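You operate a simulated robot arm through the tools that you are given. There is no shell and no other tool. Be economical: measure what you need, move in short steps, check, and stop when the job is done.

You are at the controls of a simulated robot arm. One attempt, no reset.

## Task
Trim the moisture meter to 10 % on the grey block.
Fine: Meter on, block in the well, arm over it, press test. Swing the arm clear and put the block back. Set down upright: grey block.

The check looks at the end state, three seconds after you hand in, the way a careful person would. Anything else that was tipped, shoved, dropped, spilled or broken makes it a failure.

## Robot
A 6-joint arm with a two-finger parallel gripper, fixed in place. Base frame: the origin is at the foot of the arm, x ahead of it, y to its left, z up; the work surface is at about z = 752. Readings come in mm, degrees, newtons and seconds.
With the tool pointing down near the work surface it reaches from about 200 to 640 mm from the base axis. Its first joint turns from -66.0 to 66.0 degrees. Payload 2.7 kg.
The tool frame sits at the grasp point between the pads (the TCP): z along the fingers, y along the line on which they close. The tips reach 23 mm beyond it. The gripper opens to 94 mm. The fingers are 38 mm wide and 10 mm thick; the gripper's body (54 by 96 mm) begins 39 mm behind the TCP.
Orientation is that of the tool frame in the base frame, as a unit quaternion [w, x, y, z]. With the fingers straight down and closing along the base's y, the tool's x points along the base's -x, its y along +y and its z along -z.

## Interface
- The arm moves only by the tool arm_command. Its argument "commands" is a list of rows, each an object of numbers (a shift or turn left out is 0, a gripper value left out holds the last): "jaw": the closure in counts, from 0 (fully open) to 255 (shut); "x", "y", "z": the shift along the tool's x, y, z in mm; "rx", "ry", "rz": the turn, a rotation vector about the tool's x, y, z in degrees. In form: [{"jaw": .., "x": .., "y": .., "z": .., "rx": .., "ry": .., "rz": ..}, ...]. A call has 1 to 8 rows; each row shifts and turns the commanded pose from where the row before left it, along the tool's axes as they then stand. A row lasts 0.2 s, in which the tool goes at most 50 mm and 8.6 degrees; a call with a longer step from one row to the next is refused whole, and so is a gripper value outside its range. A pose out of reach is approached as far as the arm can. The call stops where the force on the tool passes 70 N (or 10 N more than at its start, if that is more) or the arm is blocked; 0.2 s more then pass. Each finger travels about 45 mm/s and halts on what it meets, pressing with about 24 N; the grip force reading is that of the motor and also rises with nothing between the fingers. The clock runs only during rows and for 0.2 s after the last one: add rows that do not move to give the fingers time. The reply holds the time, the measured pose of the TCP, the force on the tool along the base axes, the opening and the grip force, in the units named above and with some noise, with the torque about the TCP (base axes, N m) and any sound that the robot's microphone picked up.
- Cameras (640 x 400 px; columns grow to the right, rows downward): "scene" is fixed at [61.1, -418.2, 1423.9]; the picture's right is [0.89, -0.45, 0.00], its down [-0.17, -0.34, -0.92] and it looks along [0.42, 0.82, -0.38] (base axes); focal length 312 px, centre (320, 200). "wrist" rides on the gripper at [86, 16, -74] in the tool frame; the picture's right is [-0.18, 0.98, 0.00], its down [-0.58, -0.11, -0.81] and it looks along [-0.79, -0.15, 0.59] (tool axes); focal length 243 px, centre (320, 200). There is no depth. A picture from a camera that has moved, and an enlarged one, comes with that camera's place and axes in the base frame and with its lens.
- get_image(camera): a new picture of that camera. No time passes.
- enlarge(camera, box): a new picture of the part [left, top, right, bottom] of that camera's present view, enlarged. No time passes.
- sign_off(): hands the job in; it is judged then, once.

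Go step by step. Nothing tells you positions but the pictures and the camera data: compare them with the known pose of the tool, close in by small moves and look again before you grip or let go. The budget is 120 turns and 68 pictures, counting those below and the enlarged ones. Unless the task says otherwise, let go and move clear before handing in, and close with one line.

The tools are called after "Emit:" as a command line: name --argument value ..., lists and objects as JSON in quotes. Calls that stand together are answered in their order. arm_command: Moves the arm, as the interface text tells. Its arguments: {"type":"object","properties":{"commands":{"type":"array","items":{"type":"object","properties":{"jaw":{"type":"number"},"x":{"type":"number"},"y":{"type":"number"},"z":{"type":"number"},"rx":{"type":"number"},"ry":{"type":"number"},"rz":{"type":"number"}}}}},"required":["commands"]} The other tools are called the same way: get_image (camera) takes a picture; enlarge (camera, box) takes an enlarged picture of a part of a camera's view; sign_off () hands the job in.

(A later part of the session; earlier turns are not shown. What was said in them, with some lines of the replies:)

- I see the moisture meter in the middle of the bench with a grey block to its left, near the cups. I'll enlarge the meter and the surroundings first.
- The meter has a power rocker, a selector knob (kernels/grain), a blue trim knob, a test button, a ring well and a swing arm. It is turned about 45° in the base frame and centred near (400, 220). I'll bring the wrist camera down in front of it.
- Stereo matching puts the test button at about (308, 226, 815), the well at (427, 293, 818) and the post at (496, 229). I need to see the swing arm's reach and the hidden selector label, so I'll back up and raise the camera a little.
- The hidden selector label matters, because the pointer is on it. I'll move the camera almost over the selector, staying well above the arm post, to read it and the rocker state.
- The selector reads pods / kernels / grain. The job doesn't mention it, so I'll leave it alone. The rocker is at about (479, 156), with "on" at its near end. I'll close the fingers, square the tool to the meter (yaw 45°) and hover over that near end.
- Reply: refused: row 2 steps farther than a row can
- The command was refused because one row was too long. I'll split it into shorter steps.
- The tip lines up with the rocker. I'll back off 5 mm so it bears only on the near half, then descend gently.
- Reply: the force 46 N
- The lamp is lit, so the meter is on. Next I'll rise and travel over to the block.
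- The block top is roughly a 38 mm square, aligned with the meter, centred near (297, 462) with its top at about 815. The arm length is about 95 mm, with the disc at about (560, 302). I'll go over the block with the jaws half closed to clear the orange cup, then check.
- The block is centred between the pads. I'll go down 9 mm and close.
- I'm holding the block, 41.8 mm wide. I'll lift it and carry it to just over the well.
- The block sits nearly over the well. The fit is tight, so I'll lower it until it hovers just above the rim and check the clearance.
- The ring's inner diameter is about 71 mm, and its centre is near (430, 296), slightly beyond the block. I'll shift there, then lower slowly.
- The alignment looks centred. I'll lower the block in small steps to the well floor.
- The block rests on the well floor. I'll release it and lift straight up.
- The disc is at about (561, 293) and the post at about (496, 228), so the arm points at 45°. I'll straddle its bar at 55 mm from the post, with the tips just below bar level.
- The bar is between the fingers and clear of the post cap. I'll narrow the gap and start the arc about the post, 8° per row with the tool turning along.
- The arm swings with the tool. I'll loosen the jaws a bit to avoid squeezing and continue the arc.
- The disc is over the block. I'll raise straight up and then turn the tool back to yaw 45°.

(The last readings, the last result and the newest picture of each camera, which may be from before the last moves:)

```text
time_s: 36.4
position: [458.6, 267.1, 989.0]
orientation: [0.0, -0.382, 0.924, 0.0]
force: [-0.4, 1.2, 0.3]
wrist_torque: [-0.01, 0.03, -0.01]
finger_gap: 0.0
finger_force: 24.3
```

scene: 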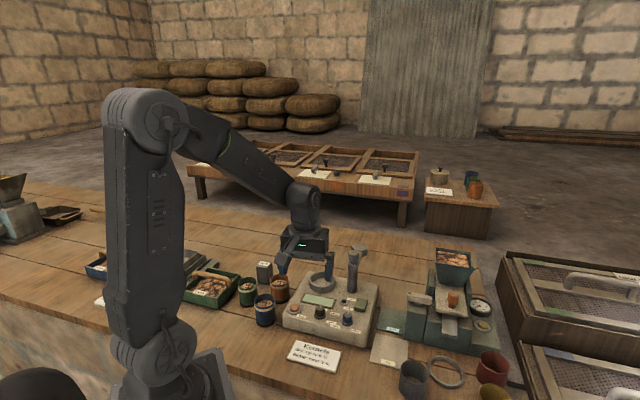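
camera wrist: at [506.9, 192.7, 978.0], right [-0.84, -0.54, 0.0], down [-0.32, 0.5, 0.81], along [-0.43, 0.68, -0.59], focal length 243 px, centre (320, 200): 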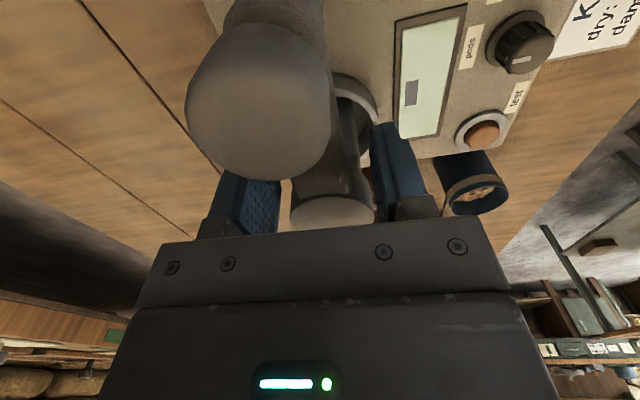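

Next I'll move over the test button at about (308, 226) and check.

Emit:
arm_command --commands '[{"x": 27, "y": 15.6}, {"x": 27, "y": 15.6}, {"x": 27, "y": 15.6}, {"x": 27, "y": 15.6}, {"x": 27, "y": 15.6}, {"z": 45}, {"z": 45}, {"z": 35}]'

Emit:
get_image --camera "wrist"

Emit:
enlarge --camera "scene" --box '[270, 230, 390, 330]'

```text
time_s: 38.2
position: [306.3, 228.5, 864.0]
orientation: [0.001, -0.383, 0.924, 0.001]
force: [-0.7, -0.7, 0.3]
wrist_torque: [-0.02, -0.02, 0.02]
finger_gap: 0.1
finger_force: 24.5
```

```text
23 pictures are left
camera wrist: at [234.0, 177.7, 936.4], right [-0.56, 0.83, 0.0], down [0.49, 0.33, 0.81], along [0.67, 0.46, -0.59], focal length 243 px, centre (320, 200)
```

wrist: 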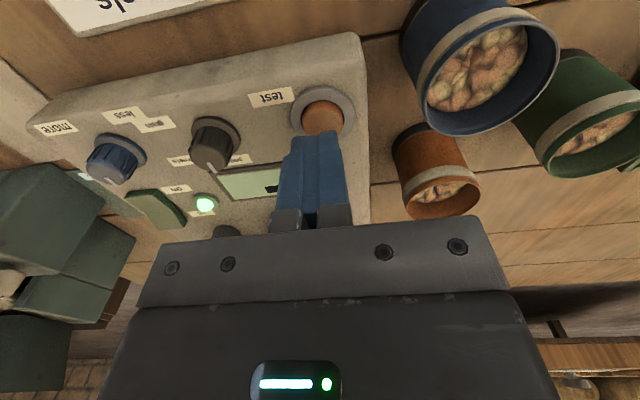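

```text
4.00 times, centred on (330, 280) of scene
camera zoom: at [61.1, -418.2, 1423.9], right [0.89, -0.45, 0.0], down [-0.17, -0.34, -0.92], along [0.42, 0.82, -0.38], focal length 1248 px, centre (280, -120)
```

zoom: 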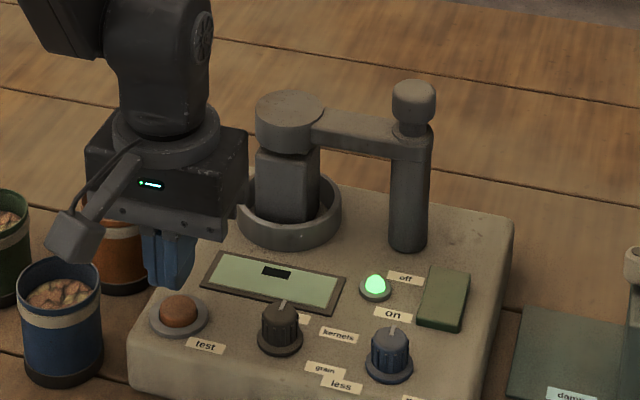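

Emit:
arm_command --commands '[{"x": 2, "z": 15}, {"z": 6}, {"z": 2}, {"z": 1.5}, {}]'

```text
time_s: 39.4
position: [306.6, 226.2, 839.7]
orientation: [0.0, -0.383, 0.924, 0.001]
force: [-0.9, 0.8, -0.4]
wrist_torque: [-0.02, 0.01, 0.0]
finger_gap: 0.0
finger_force: 23.7
```

Emit:
arm_command --commands '[{"z": 1.5}, {"z": 1.5}, {"z": 1.5}, {}]'

Emit:
enlarge --camera "scene" --box '[280, 270, 380, 330]'

```text
time_s: 40.4
position: [306.9, 225.4, 835.1]
orientation: [0.0, -0.383, 0.924, 0.0]
force: [0.3, -0.7, 0.5]
wrist_torque: [-0.01, -0.01, -0.01]
finger_gap: 0.0
finger_force: 24.0
```

```text
6.40 times, centred on (330, 300) of scene
camera zoom: at [61.1, -418.2, 1423.9], right [0.89, -0.45, 0.0], down [-0.17, -0.34, -0.92], along [0.42, 0.82, -0.38], focal length 1997 px, centre (256, -440)
```

zoom: 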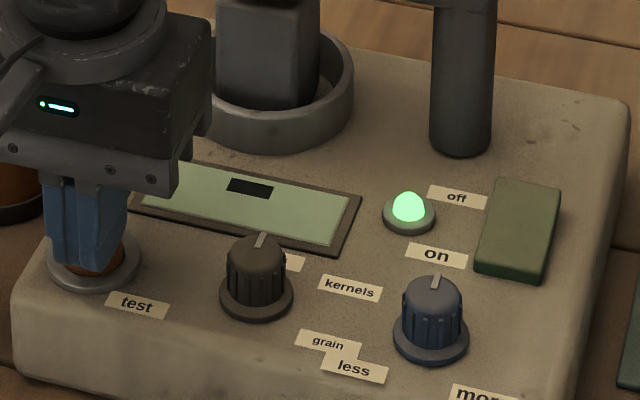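

Still just above the button. I'll continue in 1.5 mm steps.

Emit:
arm_command --commands '[{"z": 1.5}, {"z": 1.5}, {}]'

```text
time_s: 41.2
position: [307.5, 226.8, 831.1]
orientation: [0.001, -0.384, 0.924, 0.0]
force: [0.2, 0.6, 3.0]
wrist_torque: [0.03, -0.03, 0.03]
finger_gap: 0.1
finger_force: 23.5
heard: click
```

Click heard. I'll lift off and read the display.

Emit:
arm_command --commands '[{"z": -20}, {"z": -30}, {"z": -40}, {}, {}]'

Emit:
enlarge --camera "scene" --box '[280, 260, 380, 330]'

```text
time_s: 42.4
position: [308.6, 225.0, 920.5]
orientation: [0.0, -0.382, 0.924, 0.0]
force: [-0.2, 0.7, 0.1]
wrist_torque: [-0.02, -0.01, -0.03]
finger_gap: 0.2
finger_force: 24.1
```

```text
5.71 times, centred on (330, 295) of scene
camera zoom: at [61.1, -418.2, 1423.9], right [0.89, -0.45, 0.0], down [-0.17, -0.34, -0.92], along [0.42, 0.82, -0.38], focal length 1783 px, centre (263, -343)
```

zoom: 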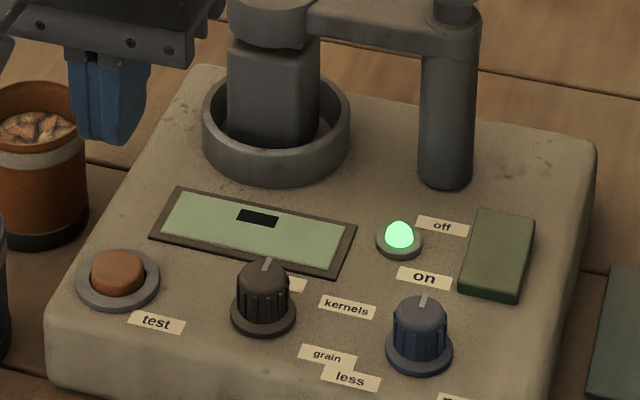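

Emit:
enlarge --camera "scene" --box '[304, 290, 344, 312]'

```text
16.00 times, centred on (324, 301) of scene
camera zoom: at [61.1, -418.2, 1423.9], right [0.89, -0.45, 0.0], down [-0.17, -0.34, -0.92], along [0.42, 0.82, -0.38], focal length 4993 px, centre (256, -1416)
```

zoom: 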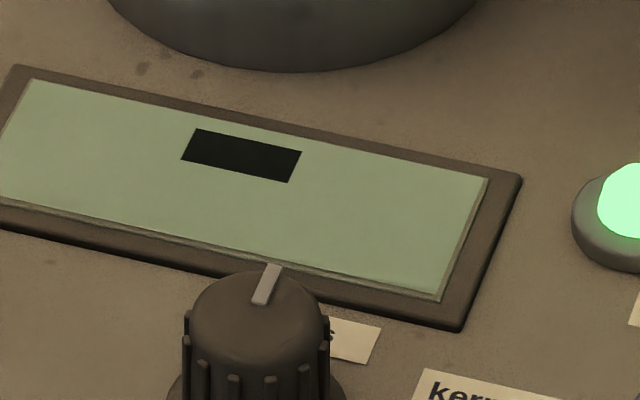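

No numbers yet. I'll wait a little and look at the display with the wrist camera from closer.

Emit:
arm_command --commands '[{"y": 35, "x": 15}, {"y": 35, "x": 15}, {}, {}, {}, {}, {}, {}]'

Emit:
get_image --camera "wrist"

```text
time_s: 44.2
position: [238.1, 252.5, 919.6]
orientation: [-0.001, -0.382, 0.924, 0.001]
force: [0.1, 0.0, -0.3]
wrist_torque: [-0.01, 0.05, -0.03]
finger_gap: 0.0
finger_force: 23.8
```

```text
18 pictures are left
camera wrist: at [166.8, 202.6, 993.0], right [-0.56, 0.83, 0.0], down [0.49, 0.33, 0.81], along [0.67, 0.46, -0.59], focal length 243 px, centre (320, 200)
```

wrist: 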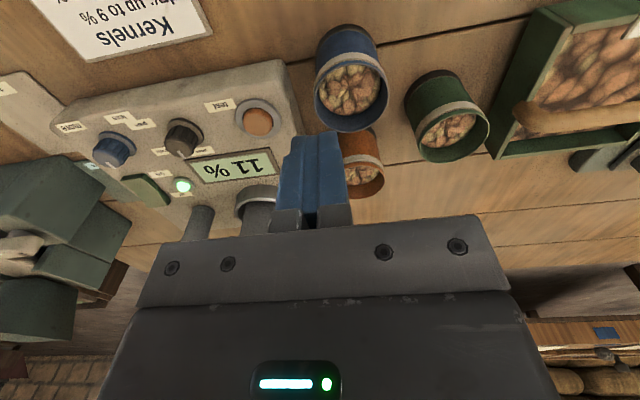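

The reading is 11 %, so the trim must go down by one, towards "less", which is counterclockwise from above. I'll go over the blue knob with the jaws at about 55 mm.

Emit:
arm_command --commands '[{"x": -7.9, "y": -43, "jaw": 106}, {"x": -7.9, "y": -43}, {"x": -7.8, "y": -43}, {"x": -7.8, "y": -43}, {"x": -7.8, "y": -43}, {"z": 30}, {}]'

Emit:
get_image --camera "wrist"

Emit:
enlarge --camera "scene" --box '[300, 250, 400, 330]'

```text
time_s: 45.8
position: [415.2, 129.1, 891.0]
orientation: [0.0, -0.383, 0.924, 0.0]
force: [0.5, 0.4, 0.3]
wrist_torque: [-0.02, 0.0, -0.01]
finger_gap: 55.0
finger_force: 0.1
```

```text
17 pictures are left
camera wrist: at [344.2, 79.5, 964.2], right [-0.56, 0.83, 0.0], down [0.49, 0.33, 0.81], along [0.67, 0.46, -0.59], focal length 243 px, centre (320, 200)
```

wrist: 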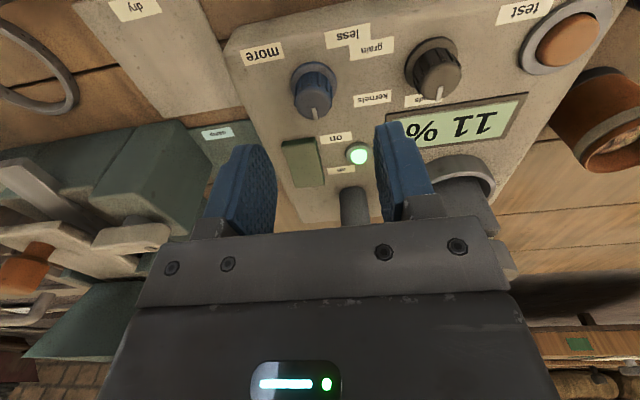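

```text
5.00 times, centred on (350, 290) of scene
camera zoom: at [61.1, -418.2, 1423.9], right [0.89, -0.45, 0.0], down [-0.17, -0.34, -0.92], along [0.42, 0.82, -0.38], focal length 1560 px, centre (170, -250)
```

zoom: 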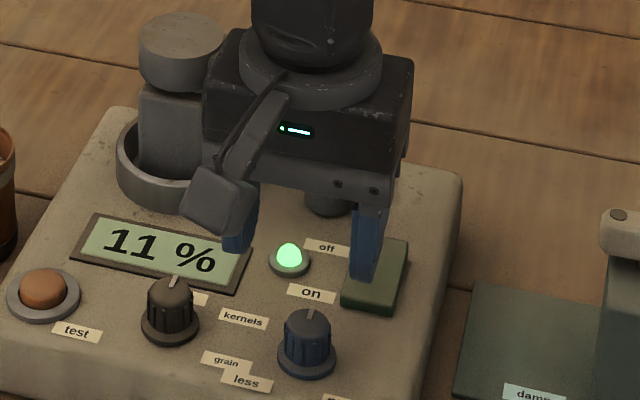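

Emit:
arm_command --commands '[{"x": 4.3, "y": -3.3}, {"z": 20}, {"z": 18}, {}]'

Emit:
get_image --camera "wrist"

```text
time_s: 46.8
position: [414.7, 125.2, 853.8]
orientation: [0.0, -0.383, 0.924, 0.001]
force: [-0.5, -0.2, -0.2]
wrist_torque: [-0.01, 0.04, -0.01]
finger_gap: 54.9
finger_force: 0.0
```

```text
15 pictures are left
camera wrist: at [342.6, 75.7, 926.2], right [-0.56, 0.83, 0.0], down [0.49, 0.33, 0.81], along [0.67, 0.46, -0.59], focal length 243 px, centre (320, 200)
```

wrist: 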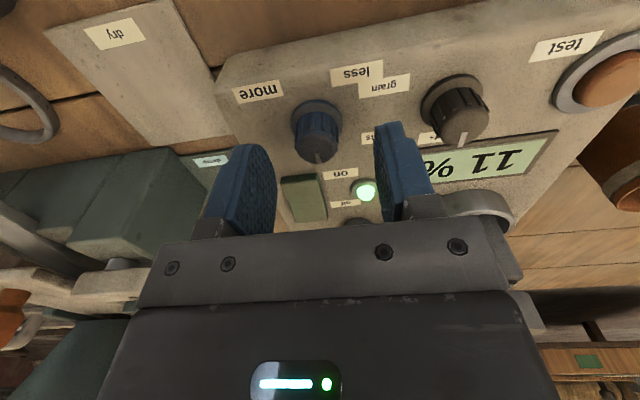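

Emit:
arm_command --commands '[{"x": 2.5}, {"z": 10}, {"z": 9}, {"jaw": 255}, {}, {}, {}]'

```text
time_s: 48.4
position: [413.3, 121.6, 833.6]
orientation: [0.0, -0.383, 0.924, 0.0]
force: [14.7, -16.9, -8.4]
wrist_torque: [-0.33, -0.42, -0.13]
finger_gap: 23.1
finger_force: 45.3
```

I've got the knob, 23 mm across, with some side load. I'll relieve that and then turn counterclockwise 16° as a start.

Emit:
arm_command --commands '[{"y": -1.5}, {}]'

Emit:
arm_command --commands '[{"rz": -8}, {"rz": -8}, {}]'

Emit:
enlarge --camera "scene" --box '[300, 250, 400, 330]'

```text
time_s: 49.0
position: [414.7, 122.1, 833.3]
orientation: [0.0, -0.383, 0.924, 0.001]
force: [10.3, -11.4, -2.7]
wrist_torque: [0.06, -0.5, -0.11]
finger_gap: 23.1
finger_force: 45.2
```

```text
time_s: 49.8
position: [416.0, 120.2, 834.3]
orientation: [0.001, -0.508, 0.861, -0.001]
force: [27.2, -20.3, -16.6]
wrist_torque: [-0.95, -0.34, -0.23]
finger_gap: 23.0
finger_force: 44.8
```

```text
5.00 times, centred on (350, 290) of scene
camera zoom: at [61.9, -418.6, 1423.8], right [0.89, -0.45, 0.0], down [-0.17, -0.34, -0.92], along [0.42, 0.82, -0.38], focal length 1560 px, centre (170, -250)
```

zoom: 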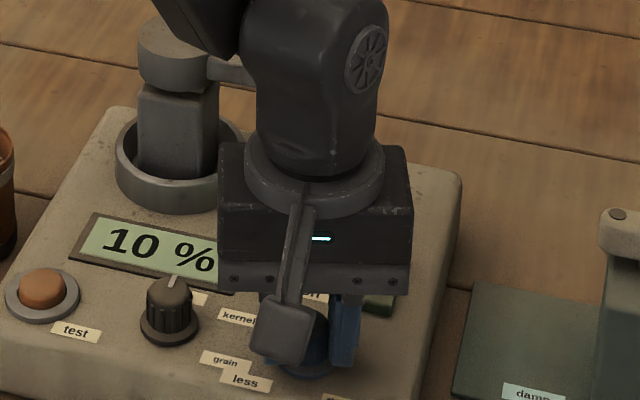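

The display reads 10 % live. I'll relieve the side load, open the jaws, lift off and confirm that it holds.

Emit:
arm_command --commands '[{"y": -2}, {}, {"jaw": 120}, {}, {}, {"z": -20}, {"z": -40}, {"z": -30}]'

Emit:
enlarge --camera "scene" --box '[300, 250, 400, 330]'

```text
time_s: 51.6
position: [415.1, 120.4, 926.1]
orientation: [0.0, -0.507, 0.862, 0.0]
force: [-0.6, -0.8, 1.0]
wrist_torque: [0.01, 0.02, 0.01]
finger_gap: 49.5
finger_force: 0.1
```

```text
5.00 times, centred on (350, 290) of scene
camera zoom: at [61.1, -418.2, 1423.9], right [0.89, -0.45, 0.0], down [-0.17, -0.34, -0.92], along [0.42, 0.82, -0.38], focal length 1560 px, centre (170, -250)
```

zoom: 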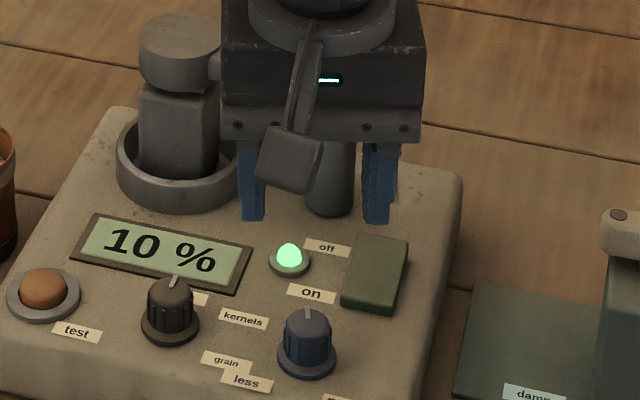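

It holds at 10 %. Next I'll rise, turn the tool to yaw 133° and return over the arm bar at the same spot I left it.

Emit:
arm_command --commands '[{"z": -30, "jaw": 92}, {"z": -31}, {"rz": -8}, {"rz": -8}, {"rz": -8}, {"rz": -8}, {"rz": -8}, {"rz": -8}]'

Emit:
arm_command --commands '[{"rz": -8}, {"rz": -8}, {"rz": -8.1}, {"x": -19.3, "y": -32.9}, {"x": -19.3, "y": -32.9}, {"x": -19.3, "y": -32.9}, {"x": -19.3, "y": -32.9}, {}]'

Emit:
get_image --camera "wrist"

```text
time_s: 53.4
position: [415.6, 121.4, 985.1]
orientation: [0.0, 0.815, -0.579, -0.001]
force: [-0.3, 0.0, -0.2]
wrist_torque: [0.02, 0.0, 0.0]
finger_gap: 60.3
finger_force: 0.1
```

```text
time_s: 55.2
position: [459.7, 266.3, 987.6]
orientation: [0.0, 0.917, -0.398, -0.001]
force: [-0.5, -0.3, -0.4]
wrist_torque: [-0.02, 0.01, -0.02]
finger_gap: 60.2
finger_force: 0.1
```

```text
12 pictures are left
camera wrist: at [507.9, 192.1, 1060.8], right [-0.84, -0.54, 0.0], down [-0.32, 0.5, 0.81], along [-0.43, 0.68, -0.59], focal length 243 px, centre (320, 200)
```

wrist: 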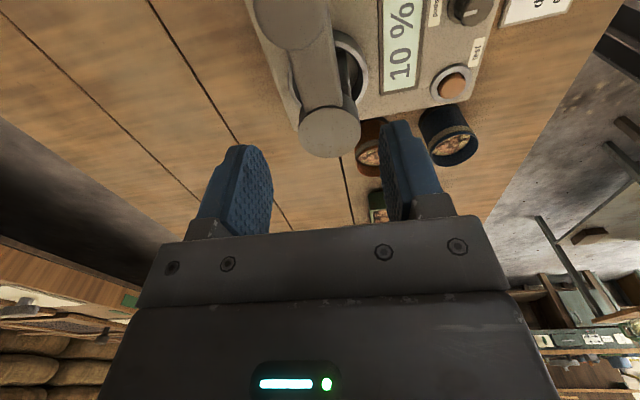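

Aligned as before. I'll descend around the bar, then swing it back.

Emit:
arm_command --commands '[{"z": 30}, {"z": 25}, {"z": 20}, {"z": 8.5}, {"jaw": 118}, {}]'

Emit:
arm_command --commands '[{"x": 0.5, "y": -7.6, "rz": 8}, {"x": 0.5, "y": -7.6, "rz": 8}, {"x": 0.5, "y": -7.6, "rz": 8}, {"x": 0.5, "y": -7.6, "rz": 8}, {}]'

Emit:
get_image --camera "wrist"

```text
time_s: 56.6
position: [458.5, 266.9, 902.3]
orientation: [0.0, 0.918, -0.398, 0.0]
force: [0.8, 2.0, -0.6]
wrist_torque: [0.03, -0.01, -0.02]
finger_gap: 51.4
finger_force: 1.1
```

```text
time_s: 57.8
position: [485.8, 280.7, 901.8]
orientation: [0.0, 0.771, -0.636, 0.0]
force: [-0.7, 0.4, -0.5]
wrist_torque: [-0.01, 0.01, 0.0]
finger_gap: 50.6
finger_force: 0.0
```

```text
11 pictures are left
camera wrist: at [486.8, 192.4, 976.4], right [-1.0, -0.01, 0.0], down [0.0, 0.59, 0.81], along [0.0, 0.81, -0.59], focal length 243 px, centre (320, 200)
```

wrist: 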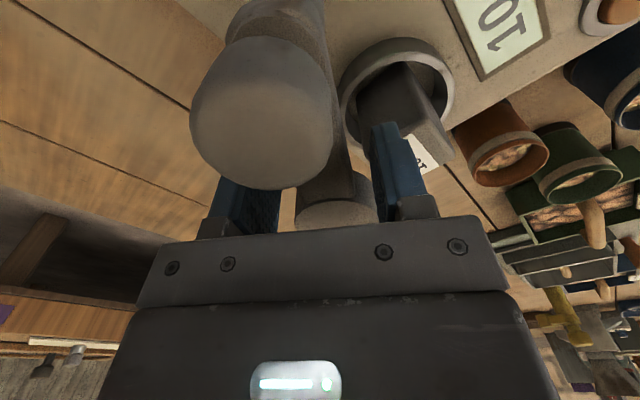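

The arm follows. I'll continue the remaining 56° back to its starting direction.

Emit:
arm_command --commands '[{"x": 0.5, "y": -7.6, "rz": 8}, {"x": 0.5, "y": -7.6, "rz": 8}, {"x": 0.5, "y": -7.6, "rz": 8}, {"x": 0.5, "y": -7.6, "rz": 8}, {"x": 0.5, "y": -7.6, "rz": 8}, {"x": 0.5, "y": -7.6, "rz": 8}, {"x": 0.5, "y": -7.6, "rz": 8}, {}]'

Emit:
arm_command --commands '[{"jaw": 92}, {}, {"z": -20}, {"z": -30}, {"z": -30}, {}]'

Emit:
enlarge --camera "scene" --box '[280, 210, 400, 310]'

```text
time_s: 59.6
position: [534.6, 265.5, 901.6]
orientation: [-0.001, -0.382, 0.924, 0.0]
force: [-0.5, -0.1, -0.1]
wrist_torque: [-0.01, 0.0, 0.02]
finger_gap: 50.2
finger_force: 0.1
```

```text
time_s: 61.0
position: [536.1, 266.6, 982.0]
orientation: [0.0, -0.384, 0.923, 0.0]
force: [0.7, -0.2, 0.2]
wrist_torque: [-0.02, 0.03, -0.05]
finger_gap: 60.1
finger_force: 0.1
```

```text
4.00 times, centred on (340, 260) of scene
camera zoom: at [61.1, -418.2, 1423.9], right [0.89, -0.45, 0.0], down [-0.17, -0.34, -0.92], along [0.42, 0.82, -0.38], focal length 1248 px, centre (240, -40)
```

zoom: 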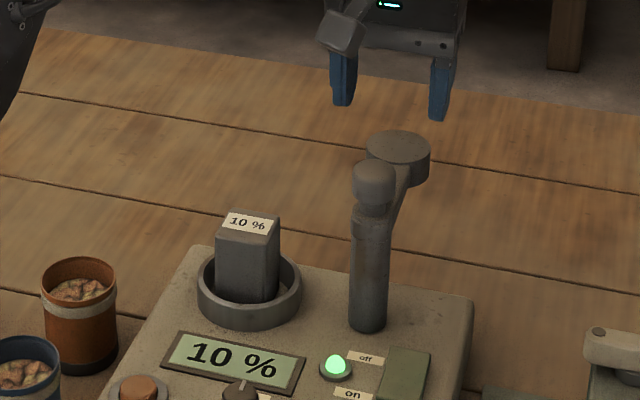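

The arm is back clear and the meter still reads 10 %. I'll return over the block at the place where I released it.

Emit:
arm_command --commands '[{"x": 18.2, "y": 31.9}, {"x": 18.2, "y": 31.9}, {"x": 18.3, "y": 31.9}, {"z": 30}, {"z": 30}, {}]'

Emit:
get_image --camera "wrist"

```text
time_s: 62.4
position: [427.1, 294.1, 919.1]
orientation: [0.0, -0.384, 0.923, -0.001]
force: [-0.3, 0.1, 0.1]
wrist_torque: [0.03, 0.01, 0.02]
finger_gap: 60.1
finger_force: 0.0
```

```text
9 pictures are left
camera wrist: at [355.9, 243.6, 993.3], right [-0.57, 0.82, 0.0], down [0.49, 0.33, 0.81], along [0.67, 0.46, -0.59], focal length 243 px, centre (320, 200)
```

wrist: 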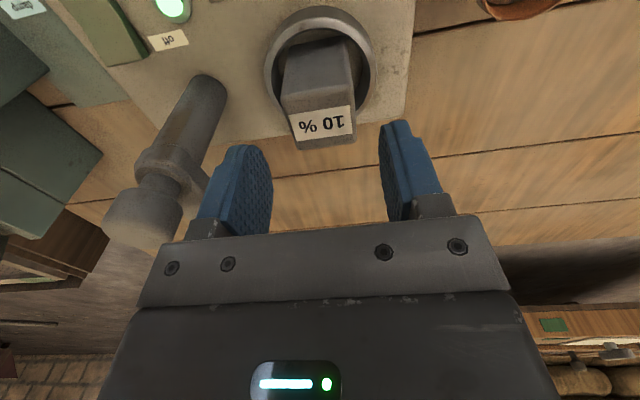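

Emit:
arm_command --commands '[{"x": -2.9, "y": -0.8}, {"z": 25}, {"z": 20}, {"z": 15.5}, {"jaw": 255}, {}, {}, {}]'

```text
time_s: 64.2
position: [433.3, 295.6, 860.6]
orientation: [0.0, -0.383, 0.924, 0.0]
force: [1.1, 0.7, 0.5]
wrist_torque: [0.05, -0.04, -0.03]
finger_gap: 41.5
finger_force: 23.8
```

Emit:
arm_command --commands '[{"z": -20}, {"z": -30}, {"z": -30}, {}]'

Emit:
arm_command --commands '[{"x": -3.3, "y": 35.2}, {"x": -3.3, "y": 35.2}, {"x": -3.3, "y": 35.2}, {"x": -3.3, "y": 35.2}, {"x": -3.3, "y": 35.2}, {"x": -3.3, "y": 35.2}, {}]'

Emit:
get_image --camera "scene"

```text
time_s: 65.2
position: [430.5, 295.1, 941.9]
orientation: [0.0, -0.384, 0.924, 0.0]
force: [1.0, -1.4, -1.7]
wrist_torque: [0.02, -0.01, 0.02]
finger_gap: 41.5
finger_force: 23.7
```

```text
time_s: 66.8
position: [293.9, 460.4, 938.4]
orientation: [0.0, -0.384, 0.923, 0.0]
force: [0.7, 0.0, -2.4]
wrist_torque: [0.01, 0.02, -0.01]
finger_gap: 41.7
finger_force: 24.3
```

```text
8 pictures are left
```

scene: 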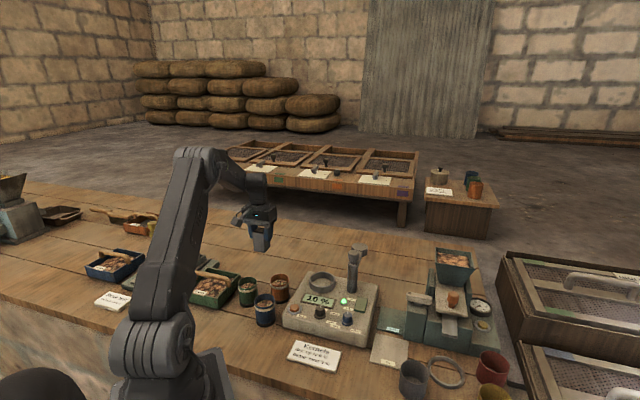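

I'm over the block's original spot. I'll lower to just above the bench, then step down to contact.

Emit:
arm_command --commands '[{"x": 0, "y": -1.4, "z": 40}, {"z": 40}, {"z": 30}, {"z": 10}, {"z": 3}, {}]'

```text
time_s: 68.2
position: [296.1, 460.2, 818.2]
orientation: [0.0, -0.384, 0.923, -0.001]
force: [0.2, -0.2, -1.5]
wrist_torque: [-0.02, 0.01, 0.03]
finger_gap: 41.6
finger_force: 24.0
```

Emit:
arm_command --commands '[{"z": 3}, {"z": 2}, {"z": 1.5}, {}]'

```text
time_s: 69.2
position: [296.4, 458.1, 811.2]
orientation: [0.0, -0.384, 0.923, 0.0]
force: [1.0, 0.1, -2.6]
wrist_torque: [0.0, 0.0, 0.03]
finger_gap: 41.6
finger_force: 24.2
```

Emit:
arm_command --commands '[{"z": 1.2}, {"z": 1}, {}]'

```text
time_s: 70.0
position: [297.4, 459.1, 812.2]
orientation: [0.001, -0.384, 0.923, 0.0]
force: [-6.2, -5.5, 19.2]
wrist_torque: [-0.33, 0.33, 0.0]
finger_gap: 42.0
finger_force: 24.5
```

Contact with the bench. I'll release, rise and check.

Emit:
arm_command --commands '[{"z": -0.8}, {"jaw": 92}, {}, {}, {"z": -20}, {"z": -40}, {"z": -45}, {}]'

Emit:
get_image --camera "wrist"

Emit:
enlarge --camera "scene" --box '[200, 230, 400, 350]'

```text
time_s: 71.8
position: [296.0, 461.2, 914.1]
orientation: [-0.001, -0.384, 0.923, 0.0]
force: [-0.5, 0.3, 0.2]
wrist_torque: [-0.01, 0.02, 0.0]
finger_gap: 60.1
finger_force: 0.1
```

```text
7 pictures are left
camera wrist: at [224.2, 410.3, 988.5], right [-0.57, 0.82, 0.0], down [0.49, 0.34, 0.81], along [0.66, 0.46, -0.59], focal length 243 px, centre (320, 200)
```

wrist: 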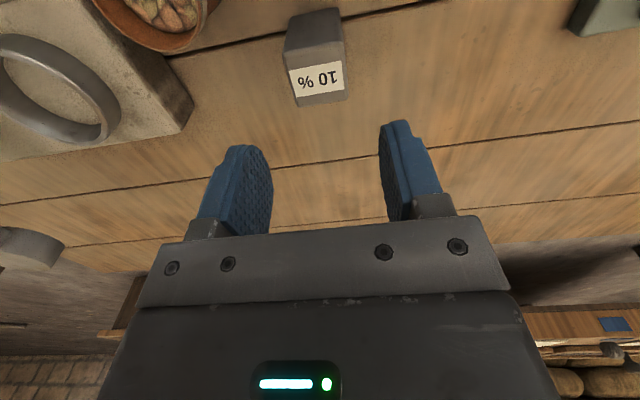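

```text
3.20 times, centred on (300, 290) of scene
camera zoom: at [61.1, -418.2, 1423.9], right [0.89, -0.45, 0.0], down [-0.17, -0.34, -0.92], along [0.42, 0.82, -0.38], focal length 999 px, centre (384, -88)
```

zoom: 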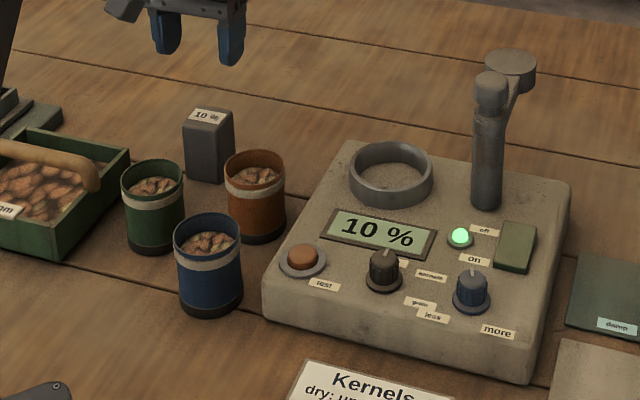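

The block stands upright at its old spot, the arm is swung clear, and the meter is on and reads 10 %. Nothing else has moved, so I'll hand in.

Emit:
sign_off

```text
The job is handed in.
```

The moisture meter is on and trimmed to 10 % on the grey block; its arm is swung clear and the block is back in place, upright.
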